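You operate a simulated robot arm through the tools that you are given. There is no shell and no other tool. Be economical: measure what you need, move in short steps, check, and stop when the job is done.

Carry out the task below with a simulated two-armed robot. There is one attempt and no reset: what you move stays moved.

Task
Wet the felt, damp bundle No 2 on it and rack it READY.
Fine: load the flat brush at the water tin, wet the whole felt pad first, put the brush back; lift the bundle once its lower edge is dark. Set down upright: flat brush. A coat counts when it lies all over at full strength: go over it till it gets no stronger.

It is judged by the outcome, as a careful person would: the job done as asked, and still so three seconds after it is handed in. It fails if anything else is knocked over, pushed out of place, dropped, spilled or broken.

Robot
Two 7-joint arms with two-finger parallel grippers on one trunk, on a base that drives. Base frame: it is fixed to the floor where the robot stands at the start and does not move with it; the origin is under the middle of the robot, x ahead of it, y to its left, z up. Readings come in m, degrees, newtons and seconds.
The left shoulder is at the start at [0.06, 0.143, 0.926], the right one opposite. With the tool pointing down near the work surface each hand reaches from about 0.32 to 0.74 m from the robot's upright axis, wherever it stands, measured 20 degrees to its own side. Places, roughly: banded bundle [0.5, 1.25, 0.75]; felt pad [0.5, 0.1, 0.8]; flexing knob [0.5, 0.6, 0.9]; gauge lever [0.6, 2, 0.9]; gauge zero button [0.4, 1.9, 0.8]; humidity knob [0.4, -0.6, 0.9]; jogging knob [0.4, 0.9, 0.9]; ready slot of the blue rack [0.5, 0.4, 0.8]; run knob [0.6, -0.6, 0.9]; top of the felt pad [0.5, 0.1, 0.8]; water tin [0.6, 0, 0.8]. Payload 1.57 kg a hand.
The tool frame of a hand sits at the grasp point between the pads (the TCP): z along the fingers, y along the line on which they close. The tips reach 0.03 m beyond it. The gripper opens to 0.11 m. The fingers are 0.024 m wide and 0.012 m thick; the gripper's body (0.048 by 0.112 m) begins 0.078 m behind the TCP.
Orientation is that of the tool frame in the base frame, as a unit quaternion [w, x, y, z]. With the fingers straight down and closing along the base's y, the tool's x points along the base's -x, its y along +y and its z along -z.

Tools
- The arms move only by the tool play_rows. It takes "left_commands", "right_commands" or both (then of equal length, played together; a hand with none holds still); each is a list of rows, each an object (a shift or turn left out is 0, a gripper value left out holds the last) with "turn": the turn, a rotation vector about the tool's x, y, z in degrees, a list of three; "slide": the shift along the tool's x, y, z in m, a list of three; "fingers": the gripper command, from -1 (fully open) to 1 (shut), values between in proportion. In form: [{"turn": [wx, wy, wz], "slide": [x, y, z], "fingers": fingers}, ...]. A call has 1 to 8 rows; each row shifts and turns the commanded pose from where the row before left it, along the tool's axes as they then stand. Rows are played at 5 a second. More than 0.05 m and 8.6 degrees between two rows, or a gripper value outside its range, and nothing of the call is played. Where a pose cannot be reached the arm comes as near as it can. A force on the tool above 40 N (or 10 N above the force at the start of the call, whichever is more), or a blocked arm, ends the call early, and 0.2 s more pass. The fingers move at their own pace (about 0.045 m/s each) and stop on an object; they squeeze with about 31 N. The grip force told is the motor's: it shows also when the fingers shut on nothing. Time passes only in rows, and 0.2 s behind the last, so rows that do not move let the fingers close. The reply holds the time, the measured pose of the TCP, the force on the tool along the base axes, the opening and the grip force, in the units named above and with some noise, with the torque about the TCP (base axes, N m) and any sound that the robot's microphone picked up.
- Cameras (640 x 400 px; columns grow to the right, rows downward): "scene" is now at [0.0397, -0.0146, 1.5306]; the picture's right is [-0.21, -0.98, 0.00], its down [-0.79, 0.17, -0.59] and it looks along [0.58, -0.12, -0.81] (base axes); focal length 267 px, centre (320, 200). "left" rides on the left gripper at [0.07, -0.016, -0.141] in its tool frame; the picture's right is [0.23, 0.97, 0.00], its down [-0.86, 0.20, -0.48] and it looks along [-0.47, 0.11, 0.88] (tool axes); focal length 222 px, centre (320, 200). "right" rides on the right gripper at [0.07, 0.016, -0.141] in its tool frame; the picture's right is [-0.23, 0.97, 0.00], its down [-0.86, -0.20, -0.48] and it looks along [-0.47, -0.11, 0.88] (tool axes); focal length 222 px, centre (320, 200). There is no depth. A picture from a camera that has moved, and an enlarged one, comes with that camera's place and axes in the base frame and with its lens.
- capture(camera): a new picture of that camera. The clock stands still meanwhile.
- move_column(by): slides the trunk up (or, below 0, down) by that many m; the arms and the scene camera ride with it, the base frame stays. It gives what a move gives, with no picture.
- roll_base(legs): drives the robot by 1 to 6 legs, each [ahead, left, turn to the left] in m, m and degrees, along the robot's own axes; the way and the turn of a leg run together, so that a leg with both is an arc; at most 1.5 m and 180 degrees a leg. The arms and the cameras ride along, it lands a little off, and it stops where it bumps. It gives what a move gives.
- pan_tilt(pan, tilt): turns the head with the scene camera to pan (to the left, within 86 degrees either way) and tilt (down, from -29 to 69), counted from straight ahead of the robot. It gives what a move gives.
- zoom(camera, box): a new picture of the part [left, top, right, bottom] of that camera's present view, enlarged. The clock stands still meanwhile.
- close_job(): hands the job in; it is judged then, once.

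Work in short steps. Places have to be worked out from the pictures, the camera data and where the tool is seen: move nearer, look again, correct. Check each grasp and each placing, and mend what went wrong. You have 120 turns and 88 pictures in all, those below and enlarged ones among them. Open the grippers and draw the arms clear of the work before you hand the job in, unless the task says otherwise; then end with one line.

The tools are called by a JSON object that holds its "name" and its "arguments". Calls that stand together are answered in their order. play_rows: Moves the arms, as the interface text tells. Its arguments: {"type":"object","properties":{"left_commands":{"type":"array","items":{"type":"object","properties":{"turn":{"type":"array","items":{"type":"number"}},"slide":{"type":"array","items":{"type":"number"}},"fingers":{"type":"number"}}}},"right_commands":{"type":"array","items":{"type":"object","properties":{"turn":{"type":"array","items":{"type":"number"}},"slide":{"type":"array","items":{"type":"number"}},"fingers":{"type":"number"}}}}},"required":[]} The other tools are called the same way: move_column (by) slides the trunk up or down; roll_base (legs) drives the base; pan_tilt (pan, tilt) turns the head that bears the scene camera; capture (camera) takes a picture; zoom (camera, box) takes an enlarged picture of a part of a camera's view; close_job () hands the job in.

At the start:

```text
time: 0.0
left_eef_pos: [0.4874, 0.2944, 1.0002]
left_tcp_rot: [0.001, 0.0, 1.0, 0.0]
left_contact_force: [0.2, 0.1, 0.0]
left_ft_torque: [-0.01, -0.02, -0.01]
left_grip_width: 0.1101
left_gripper_force: 0.1
right_eef_pos: [0.5042, -0.112, 0.9992]
right_tcp_rot: [0.0, 0.0, 1.0, 0.0]
right_contact_force: [-0.7, 0.4, 0.8]
right_ft_torque: [0.0, 0.01, -0.03]
right_grip_width: 0.1098
right_gripper_force: 0.1
trunk travel left (down, up): [-0.525, 0.065]
robot x, y, heading: [-0.0008, -0.0015, -0.0]
head pan, tilt: [-12.0, 53.8]
```

scene: 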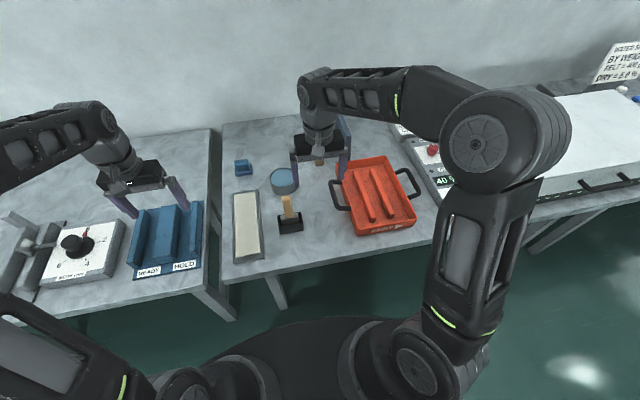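
right: 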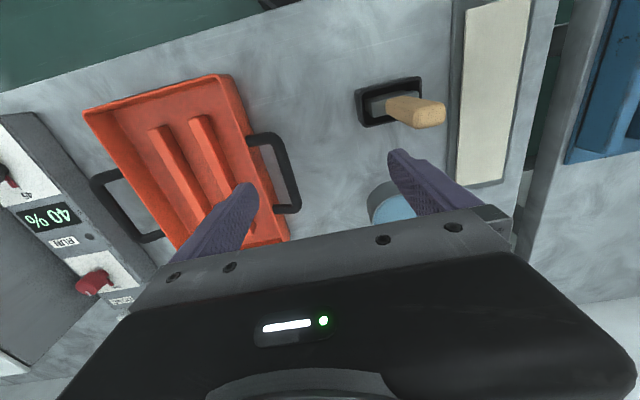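
left: 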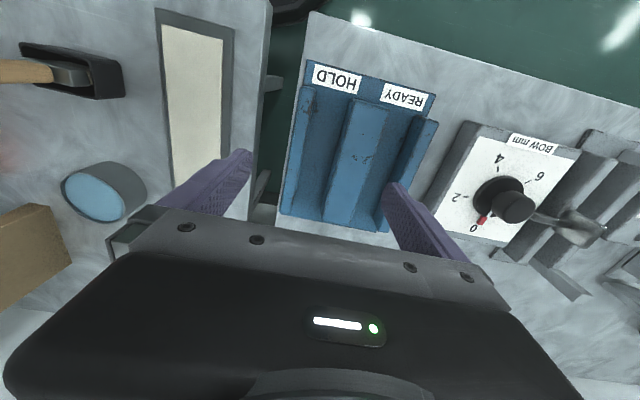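

The brush stands in a black holder beside the felt and the tin is behind it. I look left for the bundles and read the notice on the right.

{"name": "pan_tilt", "arguments": {"pan": 60, "tilt": 40}}

{"name": "capture", "arguments": {"camera": "scene"}}

{"name": "pan_tilt", "arguments": {"pan": -50, "tilt": 30}}

{"name": "capture", "arguments": {"camera": "scene"}}

```text
time: 1.4
left_eef_pos: [0.4867, 0.2936, 1.0001]
left_tcp_rot: [0.0, 0.001, 1.0, 0.0]
left_contact_force: [-0.5, 0.2, -0.1]
left_ft_torque: [0.03, -0.02, -0.02]
left_grip_width: 0.1099
left_gripper_force: 0.1
right_eef_pos: [0.5047, -0.1115, 1.0004]
right_tcp_rot: [0.001, 0.0, 1.0, 0.001]
right_contact_force: [0.1, 0.6, 0.2]
right_ft_torque: [-0.05, 0.02, 0.03]
right_grip_width: 0.1101
right_gripper_force: 0.0
trunk travel left (down, up): [-0.525, 0.065]
robot x, y, heading: [0.0032, -0.0001, 0.3]
head pan, tilt: [60.0, 40.0]
```

```text
84 pictures are left
camera scene: at [0.0105, 0.0742, 1.5497], right [0.87, -0.5, 0.0], down [-0.32, -0.56, -0.77], along [0.38, 0.66, -0.64], focal length 267 px, centre (320, 200)
```

scene: 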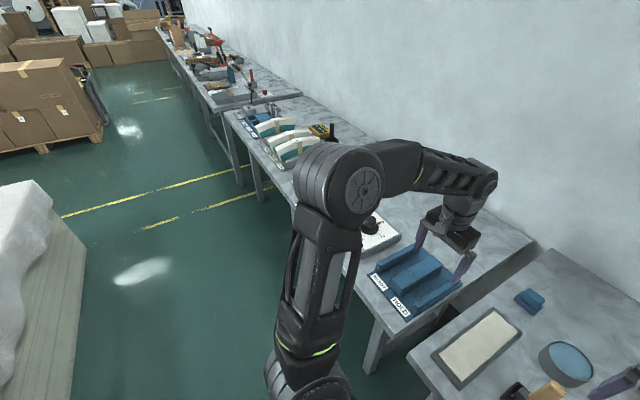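

```text
time: 3.3
left_eef_pos: [0.4886, 0.2942, 1.0001]
left_tcp_rot: [0.0, 0.0, 1.0, -0.001]
left_contact_force: [0.3, 0.6, 0.7]
left_ft_torque: [0.01, -0.02, 0.0]
left_grip_width: 0.1101
left_gripper_force: 0.1
right_eef_pos: [0.5041, -0.1113, 0.9999]
right_tcp_rot: [0.0, -0.001, 1.0, 0.0]
right_contact_force: [-0.4, -0.8, -0.1]
right_ft_torque: [-0.02, -0.01, 0.01]
right_grip_width: 0.1099
right_gripper_force: 0.1
trunk travel left (down, up): [-0.525, 0.065]
robot x, y, heading: [0.001, -0.0013, -0.0]
head pan, tilt: [-50.0, 30.0]
```

```text
83 pictures are left
camera scene: at [0.0261, -0.0686, 1.5651], right [-0.77, -0.64, 0.0], down [-0.32, 0.38, -0.87], along [0.56, -0.66, -0.5], focal length 267 px, centre (320, 200)
```

scene: 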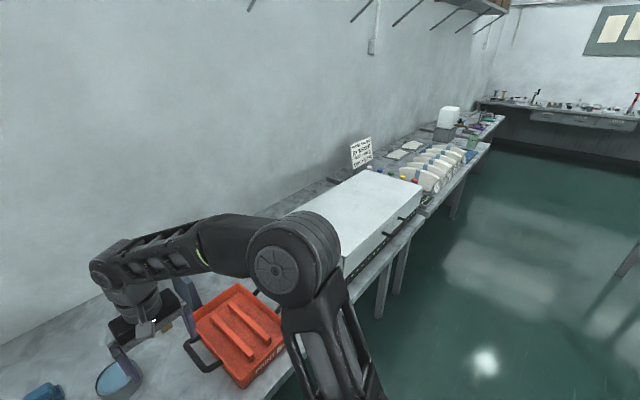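

The bundles seem to be on the far left stand (~y 1.25). I zoom there and on the notice.

{"name": "zoom", "arguments": {"camera": "scene", "box": [320, 120, 480, 220]}}

{"name": "pan_tilt", "arguments": {"pan": 66, "tilt": 32}}

{"name": "zoom", "arguments": {"camera": "scene", "box": [240, 80, 400, 180]}}

```text
4.00 times, centred on (400, 170) of scene
camera zoom: at [0.0261, -0.0686, 1.5651], right [-0.77, -0.64, 0.0], down [-0.32, 0.38, -0.87], along [0.56, -0.66, -0.5], focal length 1067 px, centre (0, 320)
```

zoom: 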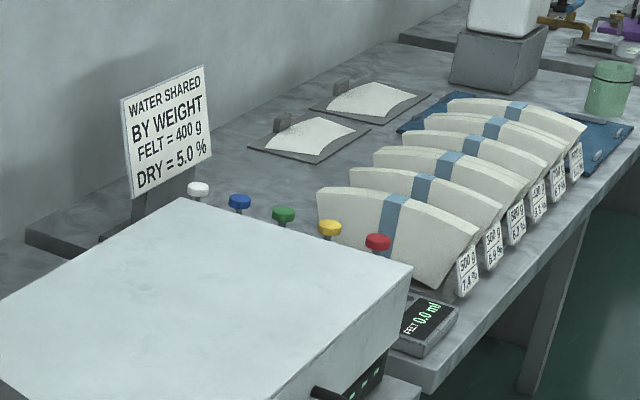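

```text
time: 5.3
left_eef_pos: [0.4868, 0.2937, 1.0002]
left_tcp_rot: [0.0, 0.0, 1.0, -0.001]
left_contact_force: [0.7, -0.4, 0.0]
left_ft_torque: [0.03, 0.0, 0.0]
left_grip_width: 0.1101
left_gripper_force: 0.0
right_eef_pos: [0.5039, -0.1104, 1.0002]
right_tcp_rot: [0.001, 0.0, 1.0, -0.001]
right_contact_force: [-0.1, 0.4, 0.5]
right_ft_torque: [-0.02, 0.01, -0.04]
right_grip_width: 0.11
right_gripper_force: 0.0
trunk travel left (down, up): [-0.525, 0.065]
robot x, y, heading: [-0.0016, -0.0002, 0.2]
head pan, tilt: [66.0, 32.0]
```

```text
4.00 times, centred on (320, 130) of scene
camera zoom: at [0.0045, 0.0824, 1.5619], right [0.91, -0.41, 0.0], down [-0.22, -0.48, -0.85], along [0.35, 0.77, -0.53], focal length 1067 px, centre (320, 480)
```

zoom: 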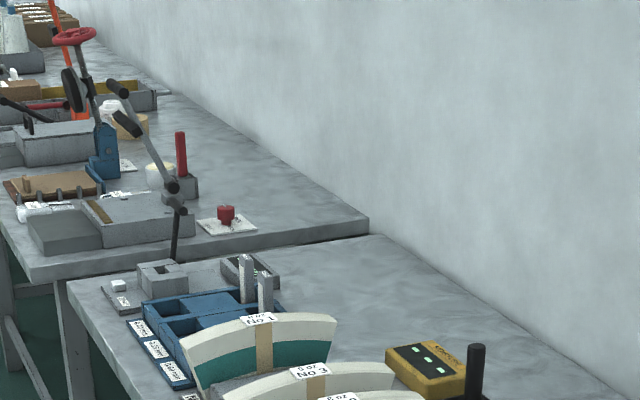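

Bundles No 1, 3 and another are there. First the brush: a close look at the holder, tin and felt.

{"name": "zoom", "arguments": {"camera": "scene", "box": [220, 160, 380, 260]}}

{"name": "pan_tilt", "arguments": {"pan": 0, "tilt": 58}}

{"name": "zoom", "arguments": {"camera": "scene", "box": [180, 120, 420, 270]}}

```text
4.00 times, centred on (300, 210) of scene
camera zoom: at [0.0045, 0.0824, 1.5619], right [0.91, -0.41, 0.0], down [-0.22, -0.48, -0.85], along [0.35, 0.77, -0.53], focal length 1067 px, centre (400, 160)
```

zoom: 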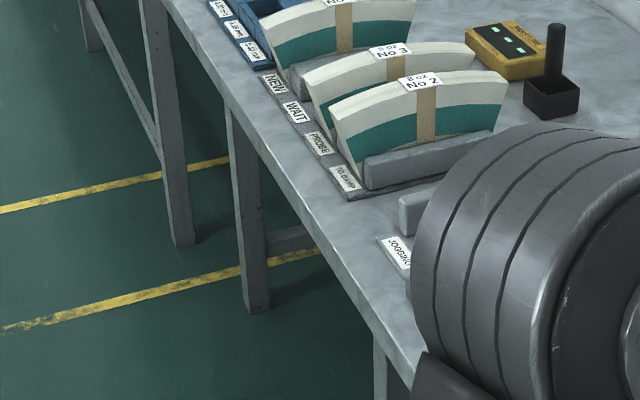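

```text
time: 6.6
left_eef_pos: [0.4869, 0.2938, 1.0006]
left_tcp_rot: [-0.001, 0.0, 1.0, 0.001]
left_contact_force: [-0.2, -0.2, 0.6]
left_ft_torque: [-0.06, -0.04, -0.04]
left_grip_width: 0.1101
left_gripper_force: 0.2
right_eef_pos: [0.5042, -0.111, 0.9995]
right_tcp_rot: [-0.001, 0.0, 1.0, -0.001]
right_contact_force: [0.4, 0.3, 0.1]
right_ft_torque: [0.03, -0.03, -0.02]
right_grip_width: 0.1101
right_gripper_force: 0.0
trunk travel left (down, up): [-0.525, 0.065]
robot x, y, heading: [-0.003, 0.0019, 0.2]
head pan, tilt: [0.0, 58.0]
```

```text
2.67 times, centred on (300, 195) of scene
camera zoom: at [0.0369, 0.0007, 1.5254], right [0.0, -1.0, 0.0], down [-0.85, 0.0, -0.53], along [0.53, 0.0, -0.85], focal length 712 px, centre (373, 213)
```

zoom: 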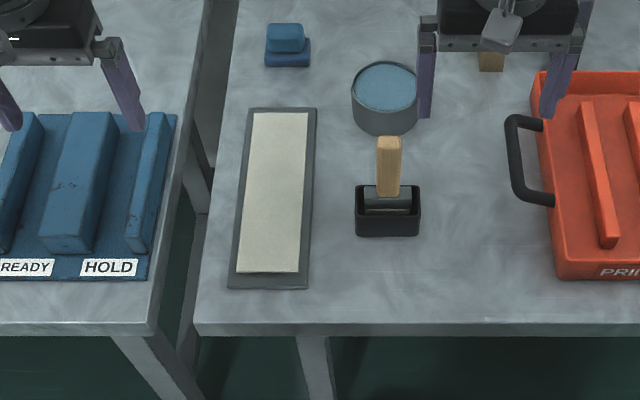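

Estimates: brush handle at about (0.469, -0.016), z 0.88–0.97; tin centre (0.637, -0.018), rim 0.865; felt x 0.40–0.63, y 0.085–0.155. I move the right hand aside and the left hand over the brush.

{"name": "play_rows", "arguments": {"right_commands": [{"slide": [0, -0.045, 0]}, {"slide": [0, -0.045, -0.02]}, {"slide": [0, -0.045, -0.02]}, {"slide": [0, -0.045, -0.02]}, {"slide": [0, -0.045, 0]}, {"slide": [0, 0, 0]}, {"slide": [0, 0, 0]}], "left_commands": [{"slide": [0, 0, -0.03]}, {"slide": [0.0, -0.045, -0.02]}, {"slide": [0.0, -0.045, 0]}, {"slide": [0, -0.045, 0]}, {"slide": [0.0, -0.045, 0]}, {"slide": [0.01, -0.045, 0]}, {"slide": [0.0, -0.045, 0]}]}}

{"name": "capture", "arguments": {"camera": "left"}}

{"name": "capture", "arguments": {"camera": "scene"}}

```text
time: 8.2
left_eef_pos: [0.4776, 0.0228, 1.0494]
left_tcp_rot: [-0.001, 0.0, 1.0, 0.001]
left_contact_force: [0.1, 0.3, -0.5]
left_ft_torque: [0.05, -0.01, 0.0]
left_grip_width: 0.11
left_gripper_force: 0.0
right_eef_pos: [0.5028, -0.3379, 1.0585]
right_tcp_rot: [0.0, 0.001, 1.0, 0.0]
right_contact_force: [0.0, -0.1, 0.1]
right_ft_torque: [0.02, 0.02, 0.01]
right_grip_width: 0.1101
right_gripper_force: 0.0
trunk travel left (down, up): [-0.525, 0.065]
robot x, y, heading: [-0.0004, 0.0022, -0.1]
head pan, tilt: [0.0, 58.0]
```

```text
78 pictures are left
camera left: at [0.4088, 0.0052, 1.1909], right [-0.23, 0.97, 0.0], down [0.86, 0.2, 0.48], along [0.47, 0.11, -0.88], focal length 222 px, centre (320, 200)
```

left: 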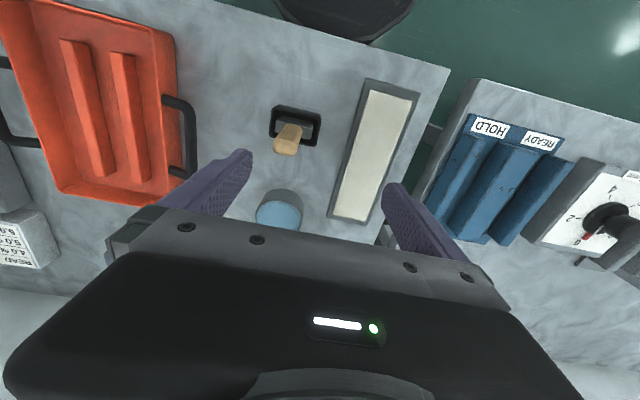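

```text
77 pictures are left
camera scene: at [0.0374, -0.0008, 1.5253], right [0.0, -1.0, 0.0], down [-0.85, 0.0, -0.53], along [0.53, 0.0, -0.85], focal length 267 px, centre (320, 200)
```

scene: 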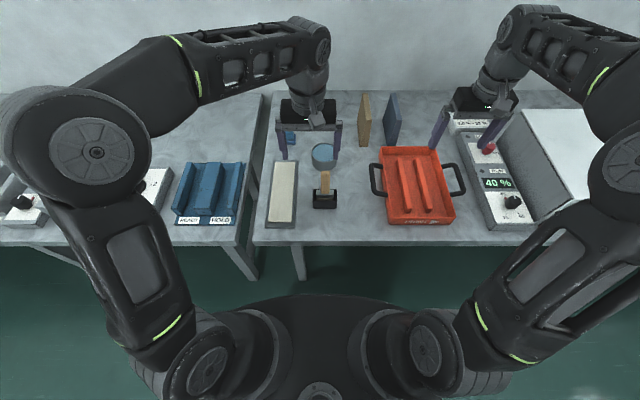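

Handle triangulates to about (0.474, -0.015). I align, descend and check before closing.

{"name": "play_rows", "arguments": {"left_commands": [{"slide": [0.003, -0.038, 0]}, {"slide": [0, 0, 0.03]}, {"slide": [0, 0, 0.035]}, {"slide": [0, 0, 0.03]}, {"slide": [0, 0, 0.028]}, {"slide": [0, 0, 0]}]}}

{"name": "zoom", "arguments": {"camera": "scene", "box": [240, 110, 400, 230]}}

{"name": "capture", "arguments": {"camera": "left"}}

```text
time: 9.6
left_eef_pos: [0.4734, -0.0133, 0.926]
left_tcp_rot: [-0.001, 0.0, 1.0, 0.0]
left_contact_force: [-0.4, -0.1, 0.6]
left_ft_torque: [-0.05, 0.02, -0.03]
left_grip_width: 0.1099
left_gripper_force: 0.0
right_eef_pos: [0.5029, -0.3363, 1.0593]
right_tcp_rot: [0.0, 0.001, 1.0, 0.0]
right_contact_force: [0.3, 0.3, -0.8]
right_ft_torque: [0.03, 0.01, 0.01]
right_grip_width: 0.1098
right_gripper_force: 0.0
trunk travel left (down, up): [-0.525, 0.065]
robot x, y, heading: [0.0002, -0.0002, -0.3]
head pan, tilt: [0.0, 58.0]
```

```text
3.33 times, centred on (320, 170) of scene
camera zoom: at [0.0367, 0.0007, 1.5253], right [0.0, -1.0, 0.0], down [-0.85, 0.0, -0.53], along [0.53, 0.0, -0.85], focal length 889 px, centre (320, 300)
```

zoom: 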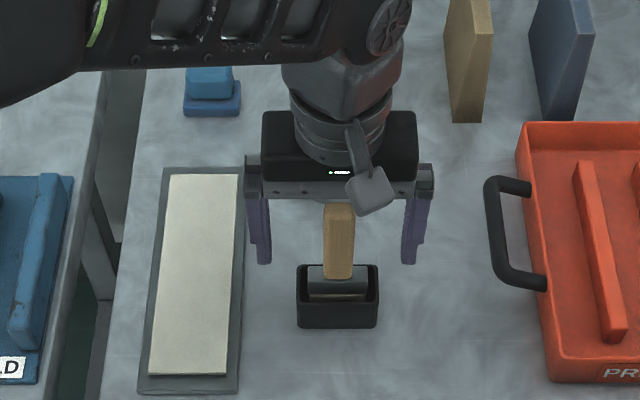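

```text
75 pictures are left
camera left: at [0.4047, -0.031, 1.0678], right [-0.23, 0.97, 0.0], down [0.86, 0.2, 0.48], along [0.47, 0.11, -0.88], focal length 222 px, centre (320, 200)
```

left: 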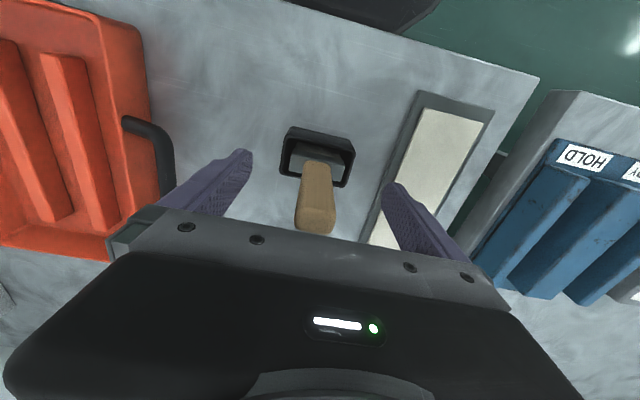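

Handle is centred between the fingers (y ≈ -0.017). Shift slightly and close.

{"name": "play_rows", "arguments": {"left_commands": [{"slide": [0.002, -0.004, 0]}, {"fingers": 1}, {}, {}, {}, {}, {}, {}]}}

```text
time: 11.4
left_eef_pos: [0.4726, -0.017, 0.9254]
left_tcp_rot: [0.0, 0.0, 1.0, 0.0]
left_contact_force: [-0.5, -1.1, 0.1]
left_ft_torque: [0.01, -0.01, -0.02]
left_grip_width: 0.0255
left_gripper_force: 30.9
right_eef_pos: [0.5024, -0.3356, 1.0598]
right_tcp_rot: [-0.001, 0.001, 1.0, 0.0]
right_contact_force: [-0.1, 0.4, 0.6]
right_ft_torque: [0.01, 0.0, 0.02]
right_grip_width: 0.1101
right_gripper_force: 0.1
trunk travel left (down, up): [-0.525, 0.065]
robot x, y, heading: [0.0017, 0.0018, -0.2]
head pan, tilt: [0.0, 58.0]
```

Gripped (0.0255 m). Lift straight up and look at the brush.

{"name": "play_rows", "arguments": {"left_commands": [{"slide": [0, 0, -0.02]}, {"slide": [0, 0, -0.03]}, {"slide": [0, 0, -0.03]}, {"slide": [0, 0, -0.03]}, {}]}}

{"name": "zoom", "arguments": {"camera": "scene", "box": [240, 110, 400, 230]}}

```text
time: 12.6
left_eef_pos: [0.473, -0.0187, 1.0377]
left_tcp_rot: [0.0, 0.0, 1.0, 0.0]
left_contact_force: [0.1, 0.5, -0.5]
left_ft_torque: [0.0, -0.01, 0.03]
left_grip_width: 0.0254
left_gripper_force: 31.1
right_eef_pos: [0.5027, -0.338, 1.0597]
right_tcp_rot: [0.0, 0.0, 1.0, 0.001]
right_contact_force: [-0.4, 0.9, 0.0]
right_ft_torque: [0.03, 0.01, -0.01]
right_grip_width: 0.11
right_gripper_force: 0.1
trunk travel left (down, up): [-0.525, 0.065]
robot x, y, heading: [0.0021, -0.0039, -0.0]
head pan, tilt: [0.0, 58.0]
```

```text
3.33 times, centred on (320, 170) of scene
camera zoom: at [0.0371, 0.0005, 1.5253], right [0.0, -1.0, 0.0], down [-0.85, 0.0, -0.53], along [0.53, 0.0, -0.85], focal length 889 px, centre (320, 300)
```

zoom: 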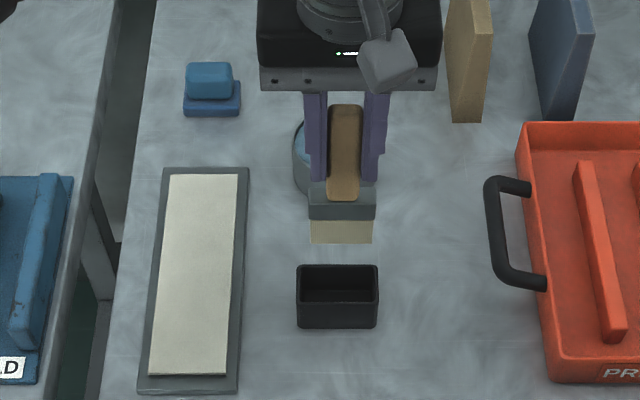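

Bristle bottom is ~0.111 below TCP, bristles ~0.05 wide along y. Move toward the tin at this height and look.

{"name": "play_rows", "arguments": {"left_commands": [{"slide": [-0.04, 0, 0]}, {"slide": [-0.04, 0, 0]}, {"slide": [-0.04, 0, 0]}, {"slide": [-0.03, 0, 0]}, {}]}}

{"name": "zoom", "arguments": {"camera": "scene", "box": [270, 100, 374, 165]}}

{"name": "capture", "arguments": {"camera": "left"}}

```text
time: 13.8
left_eef_pos: [0.5624, -0.0184, 1.0378]
left_tcp_rot: [0.0, 0.0, 1.0, 0.0]
left_contact_force: [0.7, 0.4, -1.2]
left_ft_torque: [-0.03, -0.01, 0.0]
left_grip_width: 0.0253
left_gripper_force: 31.4
left hand out of reach, approached as far as the arm can: row 3, 4
right_eef_pos: [0.5027, -0.3373, 1.06]
right_tcp_rot: [0.0, 0.0, 1.0, 0.0]
right_contact_force: [0.6, -0.5, -0.5]
right_ft_torque: [-0.01, -0.02, -0.02]
right_grip_width: 0.11
right_gripper_force: 0.0
trunk travel left (down, up): [-0.525, 0.065]
robot x, y, heading: [-0.0045, -0.0004, 0.2]
head pan, tilt: [0.0, 58.0]
```

```text
6.15 times, centred on (322, 132) of scene
camera zoom: at [0.0367, 0.0006, 1.5253], right [0.0, -1.0, 0.0], down [-0.85, 0.0, -0.53], along [0.53, 0.0, -0.85], focal length 1642 px, centre (308, 615)
```

zoom: 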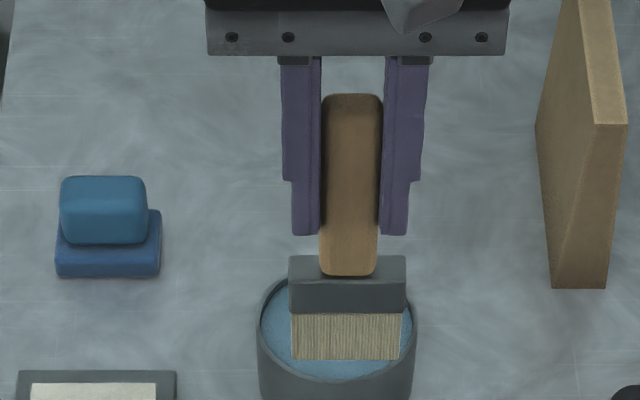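

```text
72 pictures are left
camera left: at [0.4928, -0.0351, 1.179], right [-0.23, 0.97, 0.0], down [0.86, 0.2, 0.48], along [0.47, 0.11, -0.88], focal length 222 px, centre (320, 200)
```

left: 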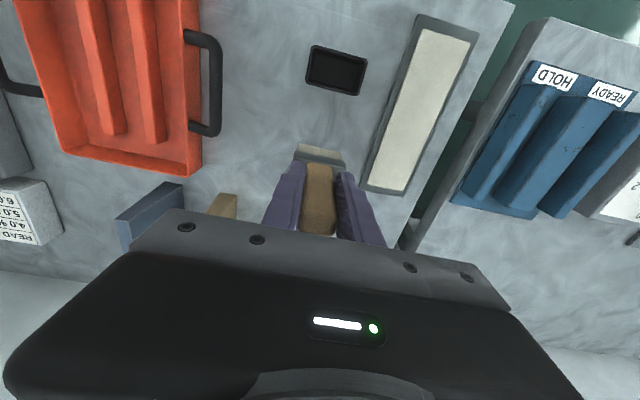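

The left arm is at its reach limit at x 0.56, so I drive the base 0.07 m ahead (brush bottom at 0.927 clears everything).

{"name": "roll_base", "arguments": {"legs": [[0.07, 0, 0]]}}

{"name": "zoom", "arguments": {"camera": "scene", "box": [260, 100, 380, 175]}}

```text
time: 14.8
left_eef_pos: [0.634, -0.0186, 1.0357]
left_tcp_rot: [0.0, 0.0, 1.0, 0.001]
left_contact_force: [0.5, 0.5, -0.5]
left_ft_torque: [0.02, 0.04, 0.02]
left_grip_width: 0.0254
left_gripper_force: 31.6
right_eef_pos: [0.5735, -0.3361, 1.0581]
right_tcp_rot: [-0.001, 0.001, 1.0, 0.0]
right_contact_force: [0.7, -0.4, 0.9]
right_ft_torque: [0.02, 0.01, -0.02]
right_grip_width: 0.1097
right_gripper_force: 0.1
trunk travel left (down, up): [-0.525, 0.065]
robot x, y, heading: [0.0699, -0.0007, -0.0]
head pan, tilt: [0.0, 58.0]
```

```text
5.33 times, centred on (320, 138) of scene
camera zoom: at [0.1084, 0.0004, 1.5252], right [0.0, -1.0, 0.0], down [-0.85, 0.0, -0.53], along [0.53, 0.0, -0.85], focal length 1423 px, centre (320, 533)
```

zoom: 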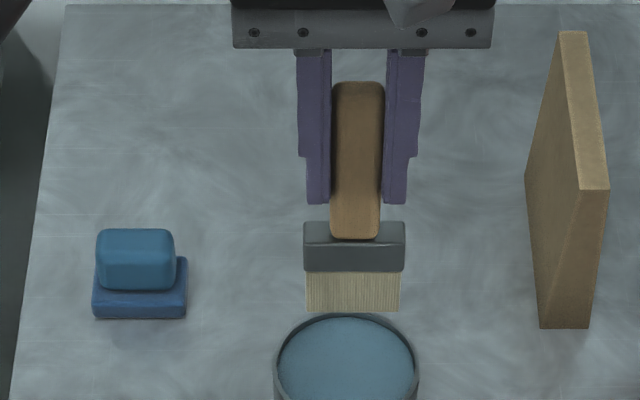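

Brush is directly over the tin (centre ~(0.634, -0.015)). Dip to bristle bottom ≈ 0.832.

{"name": "play_rows", "arguments": {"left_commands": [{"slide": [0, 0.003, 0.03]}, {"slide": [0, 0, 0.025]}, {"slide": [0, 0, 0.02]}, {"slide": [0, 0, 0.018]}, {}, {}, {}]}}

{"name": "zoom", "arguments": {"camera": "scene", "box": [260, 120, 380, 195]}}

```text
time: 15.8
left_eef_pos: [0.634, -0.0167, 0.9593]
left_tcp_rot: [0.008, 0.0, 1.0, -0.003]
left_contact_force: [-6.9, 3.3, 21.5]
left_ft_torque: [0.71, 0.78, 0.1]
left_grip_width: 0.0254
left_gripper_force: 30.4
right_eef_pos: [0.5726, -0.3357, 1.0591]
right_tcp_rot: [0.0, 0.0, 1.0, 0.0]
right_contact_force: [-0.2, 0.0, -0.1]
right_ft_torque: [0.0, 0.05, -0.02]
right_grip_width: 0.1099
right_gripper_force: 0.0
trunk travel left (down, up): [-0.525, 0.065]
robot x, y, heading: [0.0691, -0.0012, -0.2]
head pan, tilt: [0.0, 58.0]
stopped in row 4 (left hand): the force on the tool passed its limit (the readings are from after the stop); the commanded pose is now the measured one
```

```text
5.33 times, centred on (320, 158) of scene
camera zoom: at [0.1055, 0.0005, 1.5256], right [0.0, -1.0, 0.0], down [-0.85, 0.0, -0.53], along [0.53, 0.0, -0.85], focal length 1423 px, centre (320, 427)
```

zoom: 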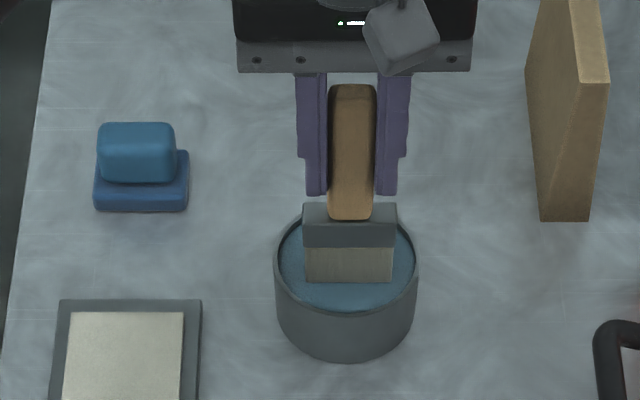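

Contact at bristle height ~0.848; the bristles now look greyer, i.e. wetted. Raise and check.

{"name": "play_rows", "arguments": {"left_commands": [{"slide": [0, 0, -0.005]}, {}, {"slide": [0, 0, -0.025]}, {"slide": [0, 0, -0.03]}, {"slide": [0, 0, -0.02]}, {}]}}

{"name": "zoom", "arguments": {"camera": "scene", "box": [260, 120, 380, 195]}}

```text
time: 17.2
left_eef_pos: [0.6343, -0.0151, 1.0375]
left_tcp_rot: [0.008, 0.0, 1.0, -0.003]
left_contact_force: [-0.4, 0.0, -0.8]
left_ft_torque: [-0.02, 0.0, 0.01]
left_grip_width: 0.0256
left_gripper_force: 30.8
right_eef_pos: [0.5726, -0.3373, 1.0598]
right_tcp_rot: [0.0, 0.0, 1.0, 0.0]
right_contact_force: [0.2, 0.1, -0.7]
right_ft_torque: [0.01, 0.01, -0.04]
right_grip_width: 0.1101
right_gripper_force: 0.0
trunk travel left (down, up): [-0.525, 0.065]
robot x, y, heading: [0.0688, 0.0007, -0.2]
head pan, tilt: [0.0, 58.0]
```

```text
5.33 times, centred on (320, 158) of scene
camera zoom: at [0.1066, 0.0005, 1.5253], right [0.0, -1.0, 0.0], down [-0.85, 0.0, -0.53], along [0.53, 0.0, -0.85], focal length 1423 px, centre (320, 427)
```

zoom: 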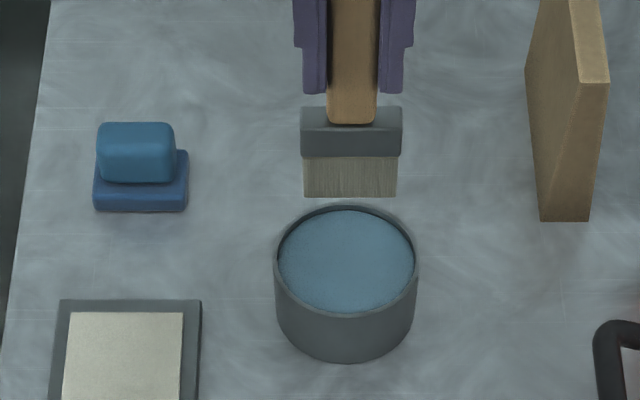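

Bristles loaded. I straighten the tool, move above the far left part of the felt (y 0.129, x 0.62) and descend to just above it.

{"name": "play_rows", "arguments": {"left_commands": [{"turn": [-0.3, 0.9, 0], "slide": [0, 0.045, 0]}, {"slide": [0.014, 0.045, 0]}, {"slide": [0, 0.045, 0]}, {"slide": [0, 0.009, 0.03]}, {"slide": [0, 0, 0.03]}, {"slide": [0, 0, 0.03]}, {}]}}

{"name": "zoom", "arguments": {"camera": "scene", "box": [220, 120, 364, 210]}}

```text
time: 18.8
left_eef_pos: [0.6214, 0.1279, 0.9466]
left_tcp_rot: [-0.001, 0.0, 1.0, -0.001]
left_contact_force: [0.0, 0.2, -0.1]
left_ft_torque: [-0.01, 0.01, 0.01]
left_grip_width: 0.0253
left_gripper_force: 31.1
right_eef_pos: [0.572, -0.3358, 1.059]
right_tcp_rot: [0.0, 0.0, 1.0, 0.001]
right_contact_force: [-0.1, -0.3, 0.0]
right_ft_torque: [0.0, -0.03, 0.0]
right_grip_width: 0.1103
right_gripper_force: 0.1
trunk travel left (down, up): [-0.525, 0.065]
robot x, y, heading: [0.069, 0.0015, 0.0]
head pan, tilt: [0.0, 58.0]
```

```text
4.44 times, centred on (292, 165) of scene
camera zoom: at [0.1063, 0.0007, 1.5253], right [0.0, -1.0, 0.0], down [-0.85, 0.0, -0.53], along [0.53, 0.0, -0.85], focal length 1186 px, centre (444, 356)
```

zoom: 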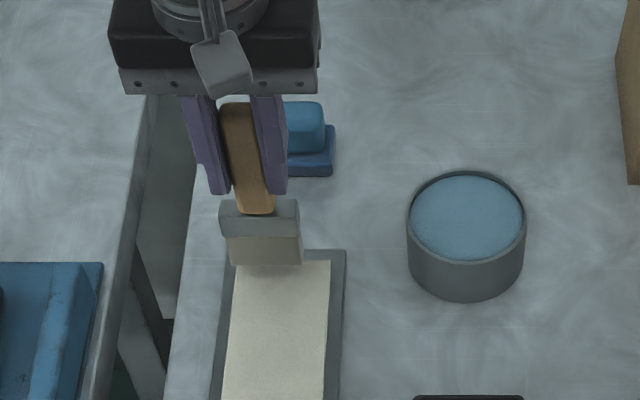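

Bristles about 0.02 above the felt. Descend in small steps until contact.

{"name": "play_rows", "arguments": {"left_commands": [{"slide": [0, 0, 0.006]}, {"slide": [0, 0, 0.004]}, {"slide": [0, 0, 0.003]}, {"slide": [0, 0, 0.003]}, {}]}}

```text
time: 20.0
left_eef_pos: [0.6198, 0.1277, 0.932]
left_tcp_rot: [0.0, 0.0, 1.0, -0.001]
left_contact_force: [-0.2, 0.9, 5.2]
left_ft_torque: [-0.02, -0.03, 0.02]
left_grip_width: 0.0254
left_gripper_force: 31.1
right_eef_pos: [0.5718, -0.3365, 1.0611]
right_tcp_rot: [0.0, 0.0, 1.0, 0.0]
right_contact_force: [0.9, 0.7, -0.1]
right_ft_torque: [0.01, 0.0, -0.02]
right_grip_width: 0.1101
right_gripper_force: 0.0
trunk travel left (down, up): [-0.525, 0.065]
robot x, y, heading: [0.0666, -0.0001, -0.0]
head pan, tilt: [0.0, 58.0]
```

Light contact (5 N) at TCP 0.932. Stroke along the felt toward the robot.

{"name": "play_rows", "arguments": {"left_commands": [{"slide": [0.03, 0, 0]}, {"slide": [0.03, 0, 0]}, {"slide": [0.03, 0, 0]}, {"slide": [0.03, 0, 0]}, {"slide": [0.03, 0, 0]}, {"slide": [0.03, 0, 0]}, {"slide": [0.03, 0, 0]}, {}]}}

{"name": "zoom", "arguments": {"camera": "scene", "box": [220, 140, 364, 230]}}

```text
time: 21.8
left_eef_pos: [0.4093, 0.1292, 0.9323]
left_tcp_rot: [0.0, 0.001, 1.0, 0.0]
left_contact_force: [1.6, 1.0, 13.6]
left_ft_torque: [-0.09, -0.36, 0.0]
left_grip_width: 0.0257
left_gripper_force: 31.6
right_eef_pos: [0.5725, -0.3355, 1.0601]
right_tcp_rot: [0.0, 0.0, 1.0, 0.0]
right_contact_force: [-0.5, 0.2, -0.5]
right_ft_torque: [0.03, 0.0, 0.0]
right_grip_width: 0.1099
right_gripper_force: 0.0
trunk travel left (down, up): [-0.525, 0.065]
robot x, y, heading: [0.0653, -0.0025, 0.0]
head pan, tilt: [0.0, 58.0]
```

```text
4.44 times, centred on (292, 185) of scene
camera zoom: at [0.1058, 0.0004, 1.5254], right [0.0, -1.0, 0.0], down [-0.85, 0.0, -0.53], along [0.53, 0.0, -0.85], focal length 1186 px, centre (444, 267)
```

zoom: 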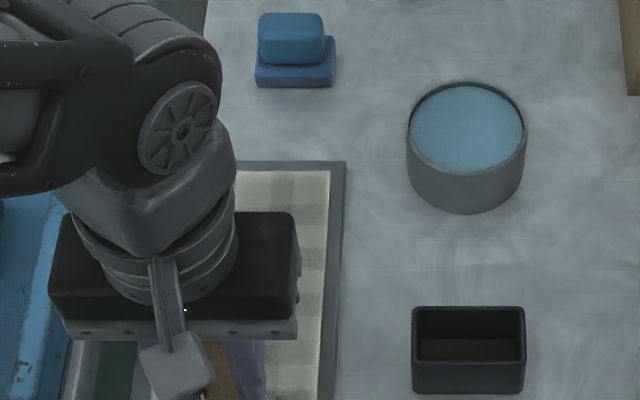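

Wetting shows in patches; I go back along the same lane, then the other lane.

{"name": "play_rows", "arguments": {"left_commands": [{"slide": [-0.025, 0, 0]}, {"slide": [-0.03, 0, 0]}, {"slide": [-0.03, 0, 0]}, {"slide": [-0.03, 0, 0]}, {"slide": [-0.03, 0, 0]}, {"slide": [-0.03, 0, 0]}, {"slide": [-0.036, 0, 0]}, {}]}}

{"name": "zoom", "arguments": {"camera": "scene", "box": [220, 140, 364, 230]}}

```text
time: 23.6
left_eef_pos: [0.6207, 0.127, 0.9312]
left_tcp_rot: [-0.001, 0.0, 1.0, 0.0]
left_contact_force: [-0.5, 0.1, 2.4]
left_ft_torque: [0.02, 0.08, 0.0]
left_grip_width: 0.0255
left_gripper_force: 30.9
right_eef_pos: [0.5727, -0.3363, 1.0601]
right_tcp_rot: [0.0, 0.001, 1.0, 0.0]
right_contact_force: [-0.2, -1.0, 0.2]
right_ft_torque: [-0.04, 0.02, 0.01]
right_grip_width: 0.1099
right_gripper_force: 0.1
trunk travel left (down, up): [-0.525, 0.065]
robot x, y, heading: [0.0696, 0.0002, 0.1]
head pan, tilt: [0.0, 58.0]
```

```text
4.44 times, centred on (292, 185) of scene
camera zoom: at [0.1063, 0.0006, 1.5253], right [0.0, -1.0, 0.0], down [-0.85, 0.0, -0.53], along [0.53, 0.0, -0.85], focal length 1186 px, centre (444, 267)
```

zoom: 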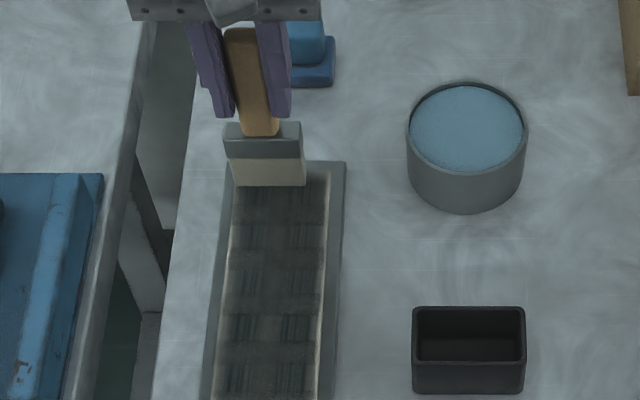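

Felt darkened strongly, light strips remain at both edges and the bristles have gone pale. Reload in the tin.

{"name": "play_rows", "arguments": {"left_commands": [{"slide": [0, 0, -0.035]}, {"slide": [0, -0.01, -0.035]}, {"slide": [-0.013, -0.045, -0.03]}, {"slide": [0, -0.045, 0]}, {"slide": [0, -0.042, 0]}, {}, {"slide": [0, 0, 0.03]}, {"slide": [0, 0, 0.025]}]}}

{"name": "play_rows", "arguments": {"left_commands": [{"slide": [0, 0, 0.015]}, {"slide": [0, 0, 0.004]}, {"slide": [0, 0, 0.003]}, {}, {}]}}

{"name": "zoom", "arguments": {"camera": "scene", "box": [220, 120, 380, 220]}}

```text
refused: row 3 steps farther than a row can; nothing moved
```

```text
time: 24.8
left_eef_pos: [0.621, 0.1284, 0.9101]
left_tcp_rot: [0.001, 0.0, 1.0, -0.001]
left_contact_force: [2.2, -1.7, 25.4]
left_ft_torque: [0.05, -0.38, 0.02]
left_grip_width: 0.0257
left_gripper_force: 30.9
right_eef_pos: [0.5712, -0.3366, 1.059]
right_tcp_rot: [0.001, 0.0, 1.0, -0.001]
right_contact_force: [-1.0, 0.0, -0.7]
right_ft_torque: [0.01, 0.01, -0.03]
right_grip_width: 0.1099
right_gripper_force: 0.1
trunk travel left (down, up): [-0.525, 0.065]
robot x, y, heading: [0.0706, 0.0019, 0.1]
head pan, tilt: [0.0, 58.0]
```

```text
4.00 times, centred on (300, 170) of scene
camera zoom: at [0.1044, -0.0002, 1.5254], right [0.0, -1.0, 0.0], down [-0.85, 0.0, -0.53], along [0.53, 0.0, -0.85], focal length 1067 px, centre (400, 320)
```

zoom: 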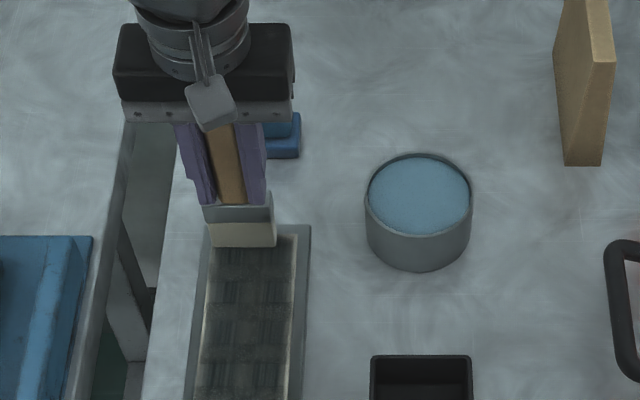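

My second call pressed the brush into the felt; the brush has likely slid up ~2 cm in the grip. I lift and check.

{"name": "play_rows", "arguments": {"left_commands": [{"slide": [0, 0, -0.02]}, {"slide": [0, 0, -0.035]}, {"slide": [0, 0, -0.035]}, {"slide": [0, 0, -0.03]}, {"slide": [0, -0.045, 0]}, {"slide": [-0.014, -0.045, 0]}, {"slide": [0, -0.045, 0]}, {}]}}

{"name": "zoom", "arguments": {"camera": "scene", "box": [220, 120, 380, 220]}}

```text
time: 26.6
left_eef_pos: [0.636, -0.0065, 1.031]
left_tcp_rot: [-0.001, -0.001, 1.0, -0.001]
left_contact_force: [0.0, 0.5, -0.8]
left_ft_torque: [-0.03, 0.03, -0.02]
left_grip_width: 0.0255
left_gripper_force: 31.6
right_eef_pos: [0.572, -0.3358, 1.0598]
right_tcp_rot: [0.0, -0.001, 1.0, 0.001]
right_contact_force: [0.6, 0.4, 0.4]
right_ft_torque: [0.0, 0.01, -0.01]
right_grip_width: 0.1101
right_gripper_force: 0.0
trunk travel left (down, up): [-0.525, 0.065]
robot x, y, heading: [0.0691, 0.0011, -0.0]
head pan, tilt: [0.0, 58.0]
```

```text
4.00 times, centred on (300, 170) of scene
camera zoom: at [0.1066, 0.0012, 1.5253], right [0.0, -1.0, 0.0], down [-0.85, 0.0, -0.53], along [0.53, 0.0, -0.85], focal length 1067 px, centre (400, 320)
```

zoom: 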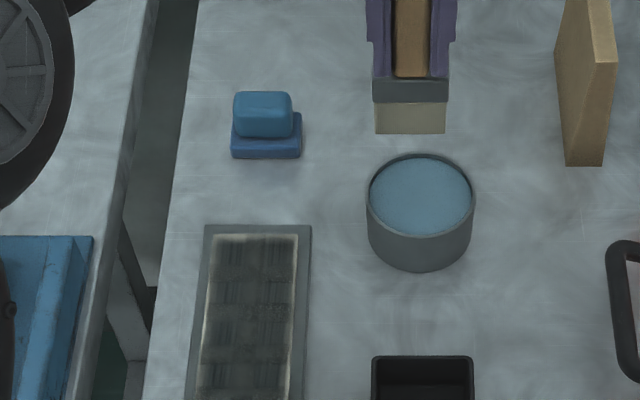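

Bristle offset is now ~0.086 below the TCP. Dip again with fine final steps.

{"name": "play_rows", "arguments": {"left_commands": [{"slide": [0.002, -0.009, 0.03]}, {"slide": [0, 0, 0.03]}, {"slide": [0, 0, 0.02]}, {"slide": [0, 0, 0.008]}, {"slide": [0, 0, 0.004]}, {}]}}

{"name": "zoom", "arguments": {"camera": "scene", "box": [220, 120, 380, 220]}}

```text
time: 28.0
left_eef_pos: [0.633, -0.0163, 0.9388]
left_tcp_rot: [0.001, 0.0, 1.0, -0.001]
left_contact_force: [-1.1, 1.0, 16.5]
left_ft_torque: [0.4, -0.01, 0.03]
left_grip_width: 0.0254
left_gripper_force: 30.8
right_eef_pos: [0.5709, -0.3365, 1.0605]
right_tcp_rot: [0.0, 0.0, 1.0, 0.0]
right_contact_force: [-0.6, -1.3, 0.4]
right_ft_torque: [-0.03, 0.01, 0.02]
right_grip_width: 0.1099
right_gripper_force: 0.0
trunk travel left (down, up): [-0.525, 0.065]
robot x, y, heading: [0.0669, 0.0024, -0.0]
head pan, tilt: [0.0, 58.0]
```

```text
4.00 times, centred on (300, 170) of scene
camera zoom: at [0.1047, 0.0008, 1.5256], right [0.0, -1.0, 0.0], down [-0.85, 0.0, -0.53], along [0.53, 0.0, -0.85], focal length 1067 px, centre (400, 320)
```

zoom: 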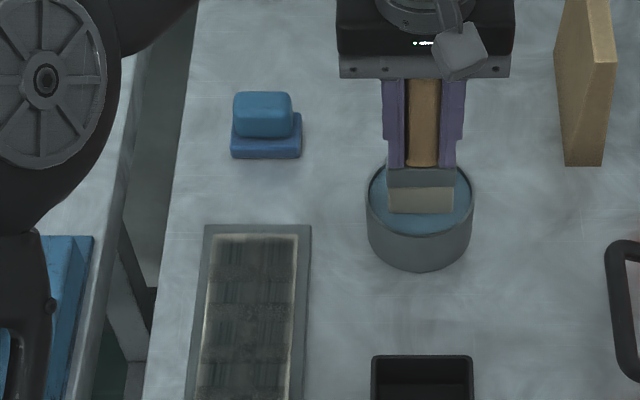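

Loaded. Lift, move over the right lane of the felt (y 0.107) and descend to near contact.

{"name": "play_rows", "arguments": {"left_commands": [{"slide": [0, 0, -0.035]}, {"slide": [0, 0, -0.035]}, {"slide": [0, 0.045, 0]}, {"slide": [0.011, 0.045, 0]}, {"slide": [0, 0.034, 0]}, {"slide": [0, 0, 0.035]}, {"slide": [0, 0, 0.035]}, {"slide": [0, 0, 0.015]}]}}

{"name": "zoom", "arguments": {"camera": "scene", "box": [220, 120, 380, 220]}}

```text
time: 29.8
left_eef_pos: [0.6229, 0.1073, 0.9201]
left_tcp_rot: [0.0, -0.001, 1.0, 0.0]
left_contact_force: [-0.6, -1.3, -0.8]
left_ft_torque: [0.02, -0.01, 0.0]
left_grip_width: 0.0254
left_gripper_force: 31.0
right_eef_pos: [0.572, -0.3351, 1.0596]
right_tcp_rot: [0.0, 0.0, 1.0, -0.001]
right_contact_force: [-0.1, -0.4, 0.3]
right_ft_torque: [0.0, -0.02, 0.0]
right_grip_width: 0.1099
right_gripper_force: 0.0
trunk travel left (down, up): [-0.525, 0.065]
robot x, y, heading: [0.0683, -0.0008, 0.1]
head pan, tilt: [0.0, 58.0]
```

```text
4.00 times, centred on (300, 170) of scene
camera zoom: at [0.1066, 0.0004, 1.5253], right [0.0, -1.0, 0.0], down [-0.85, 0.0, -0.53], along [0.53, 0.0, -0.85], focal length 1067 px, centre (400, 320)
```

zoom: 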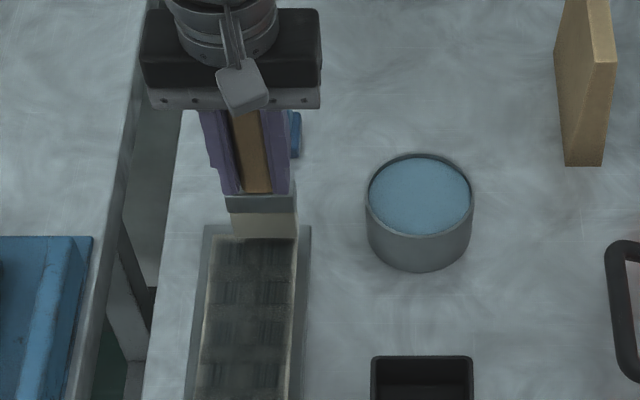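

Aligned on the right lane. Touch down and stroke toward the robot; then see whether it darkens.

{"name": "play_rows", "arguments": {"left_commands": [{"slide": [0, 0, 0.005]}, {"slide": [0.01, 0, 0.005]}, {"slide": [0.025, 0, 0]}, {"slide": [0.03, 0, 0]}, {"slide": [0.03, 0, 0]}, {"slide": [-0.03, 0, 0]}, {"slide": [-0.03, 0, 0]}, {"slide": [-0.035, 0, 0]}]}}

{"name": "zoom", "arguments": {"camera": "scene", "box": [220, 140, 364, 230]}}

```text
time: 31.6
left_eef_pos: [0.624, 0.1093, 0.9111]
left_tcp_rot: [-0.002, 0.0, 1.0, -0.001]
left_contact_force: [0.0, 0.2, -0.9]
left_ft_torque: [-0.01, 0.01, -0.02]
left_grip_width: 0.0254
left_gripper_force: 31.1
right_eef_pos: [0.5727, -0.337, 1.0589]
right_tcp_rot: [-0.001, 0.0, 1.0, 0.0]
right_contact_force: [0.4, -0.6, 0.3]
right_ft_torque: [0.0, 0.05, -0.01]
right_grip_width: 0.11
right_gripper_force: 0.1
trunk travel left (down, up): [-0.525, 0.065]
robot x, y, heading: [0.0691, 0.0018, -0.2]
head pan, tilt: [0.0, 58.0]
```

```text
4.44 times, centred on (292, 185) of scene
camera zoom: at [0.1076, 0.0005, 1.5253], right [0.0, -1.0, 0.0], down [-0.85, 0.0, -0.53], along [0.53, 0.0, -0.85], focal length 1186 px, centre (444, 267)
```

zoom: 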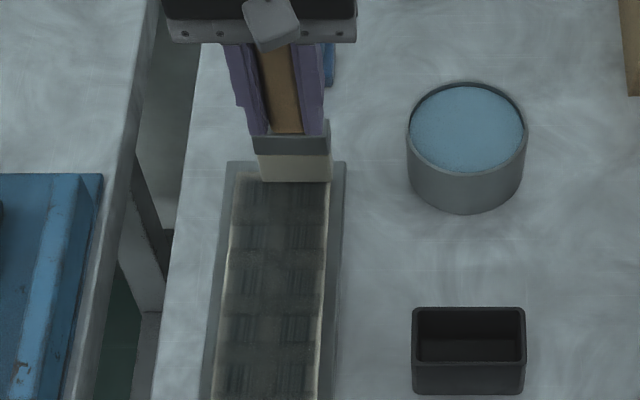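

No contact force yet at 0.911; go a little lower and feel.

{"name": "play_rows", "arguments": {"left_commands": [{"slide": [0, 0, 0.002]}, {"slide": [0, 0, 0.002]}, {}]}}

```text
time: 32.4
left_eef_pos: [0.6221, 0.1073, 0.9107]
left_tcp_rot: [0.002, 0.0, 1.0, -0.001]
left_contact_force: [-0.3, 2.2, 21.1]
left_ft_torque: [0.31, -0.04, 0.01]
left_grip_width: 0.0254
left_gripper_force: 31.3
right_eef_pos: [0.5702, -0.3364, 1.0607]
right_tcp_rot: [0.0, 0.0, 1.0, 0.0]
right_contact_force: [-0.4, 0.0, -0.5]
right_ft_torque: [-0.01, 0.0, 0.01]
right_grip_width: 0.1101
right_gripper_force: 0.1
trunk travel left (down, up): [-0.525, 0.065]
robot x, y, heading: [0.0685, 0.0004, 0.1]
head pan, tilt: [0.0, 58.0]
```

Firm contact (21 N). Ease 2 mm and stroke the full lane.

{"name": "play_rows", "arguments": {"left_commands": [{"slide": [0.03, 0, -0.002]}, {"slide": [0.03, 0, 0]}, {"slide": [0.03, 0, 0]}, {"slide": [0.03, 0, 0]}, {"slide": [0.03, 0, 0]}, {"slide": [0.03, 0, 0]}, {"slide": [0.032, 0, 0]}, {}]}}

{"name": "play_rows", "arguments": {"left_commands": [{"slide": [-0.03, 0, 0]}, {"slide": [-0.03, 0, 0]}, {"slide": [-0.03, 0, 0]}, {"slide": [-0.03, 0, 0]}, {"slide": [-0.03, 0, 0]}, {"slide": [-0.03, 0, 0]}, {"slide": [-0.032, 0, 0]}, {}]}}

{"name": "zoom", "arguments": {"camera": "scene", "box": [220, 140, 364, 230]}}

```text
time: 34.2
left_eef_pos: [0.4096, 0.1079, 0.9106]
left_tcp_rot: [-0.001, 0.0, 1.0, 0.0]
left_contact_force: [2.9, 1.2, 15.0]
left_ft_torque: [0.12, -0.31, 0.02]
left_grip_width: 0.0254
left_gripper_force: 31.0
right_eef_pos: [0.5718, -0.3361, 1.0597]
right_tcp_rot: [0.0, 0.001, 1.0, 0.0]
right_contact_force: [0.9, -0.2, 0.0]
right_ft_torque: [0.0, 0.01, -0.02]
right_grip_width: 0.11
right_gripper_force: 0.1
trunk travel left (down, up): [-0.525, 0.065]
robot x, y, heading: [0.0668, 0.0025, 0.2]
head pan, tilt: [0.0, 58.0]
```

```text
time: 36.0
left_eef_pos: [0.6212, 0.1077, 0.91]
left_tcp_rot: [0.001, 0.0, 1.0, 0.0]
left_contact_force: [-2.9, -0.7, 11.5]
left_ft_torque: [0.13, 0.16, 0.02]
left_grip_width: 0.0254
left_gripper_force: 31.1
right_eef_pos: [0.5714, -0.3358, 1.0604]
right_tcp_rot: [0.0, 0.0, 1.0, 0.0]
right_contact_force: [-0.6, -0.3, 0.7]
right_ft_torque: [0.0, -0.01, 0.02]
right_grip_width: 0.1096
right_gripper_force: 0.0
trunk travel left (down, up): [-0.525, 0.065]
robot x, y, heading: [0.0693, -0.0005, -0.0]
head pan, tilt: [0.0, 58.0]
```

```text
4.44 times, centred on (292, 185) of scene
camera zoom: at [0.1052, 0.0003, 1.5254], right [0.0, -1.0, 0.0], down [-0.85, 0.0, -0.53], along [0.53, 0.0, -0.85], focal length 1186 px, centre (444, 267)
```

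zoom: 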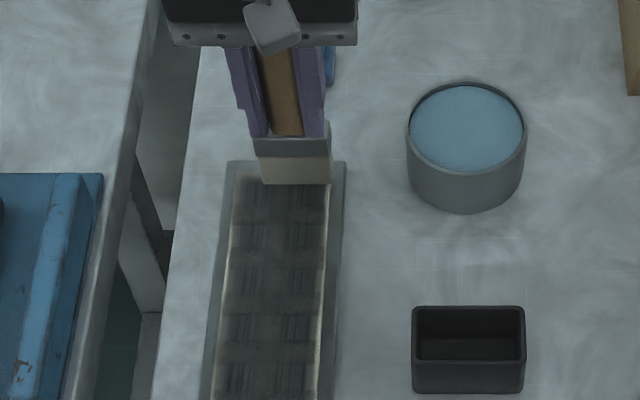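

Lift off and take a tight look at the felt and the bristles.

{"name": "play_rows", "arguments": {"left_commands": [{"slide": [0, 0, -0.035]}, {"slide": [0, 0, -0.035]}, {"slide": [0, -0.045, -0.02]}, {"slide": [-0.012, -0.045, 0]}, {"slide": [0, -0.033, 0]}, {}]}}

{"name": "zoom", "arguments": {"camera": "scene", "box": [240, 160, 320, 210]}}

{"name": "zoom", "arguments": {"camera": "scene", "box": [200, 190, 360, 290]}}

{"name": "zoom", "arguments": {"camera": "scene", "box": [270, 110, 366, 170]}}

```text
time: 37.4
left_eef_pos: [0.6346, -0.0152, 0.9993]
left_tcp_rot: [-0.001, 0.0, 1.0, -0.001]
left_contact_force: [0.8, -0.1, -1.4]
left_ft_torque: [-0.03, 0.0, 0.03]
left_grip_width: 0.0254
left_gripper_force: 31.3
right_eef_pos: [0.5726, -0.3358, 1.0596]
right_tcp_rot: [-0.001, 0.0, 1.0, 0.0]
right_contact_force: [-0.7, -1.0, 0.7]
right_ft_torque: [-0.04, 0.0, -0.04]
right_grip_width: 0.1099
right_gripper_force: 0.1
trunk travel left (down, up): [-0.525, 0.065]
robot x, y, heading: [0.0695, 0.0002, 0.1]
head pan, tilt: [0.0, 58.0]
```

```text
8.00 times, centred on (280, 185) of scene
camera zoom: at [0.1066, 0.001, 1.5253], right [0.0, -1.0, 0.0], down [-0.85, 0.0, -0.53], along [0.53, 0.0, -0.85], focal length 2135 px, centre (640, 320)
```

zoom: 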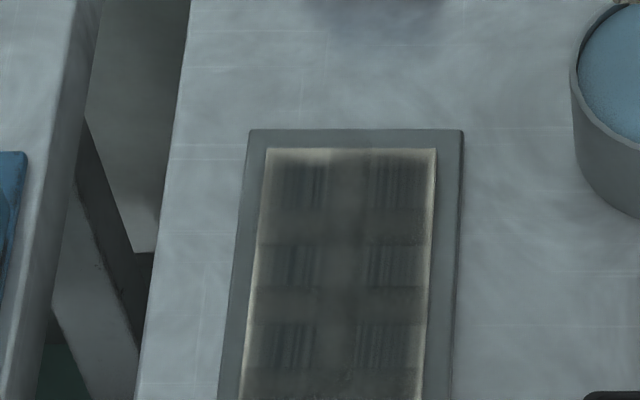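

```text
4.00 times, centred on (280, 240) of scene
camera zoom: at [0.1066, 0.001, 1.5253], right [0.0, -1.0, 0.0], down [-0.85, 0.0, -0.53], along [0.53, 0.0, -0.85], focal length 1067 px, centre (480, 40)
```

zoom: 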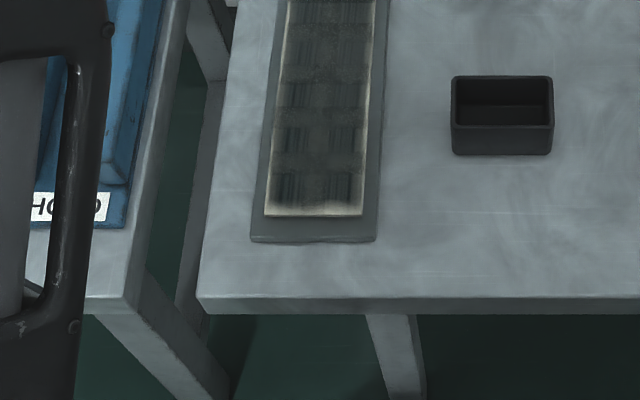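

```text
6.67 times, centred on (318, 140) of scene
camera zoom: at [0.1066, 0.001, 1.5253], right [0.0, -1.0, 0.0], down [-0.85, 0.0, -0.53], along [0.53, 0.0, -0.85], focal length 1779 px, centre (333, 600)
```

zoom: 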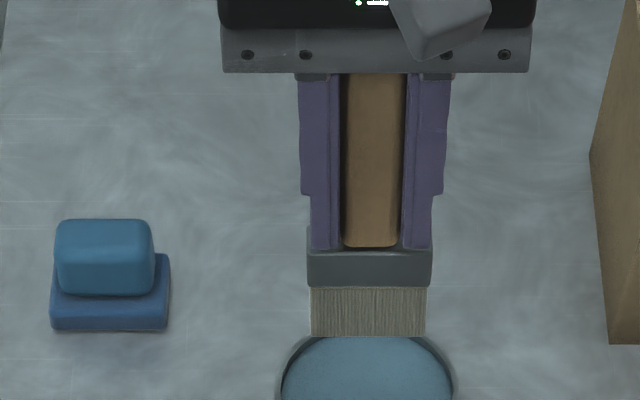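

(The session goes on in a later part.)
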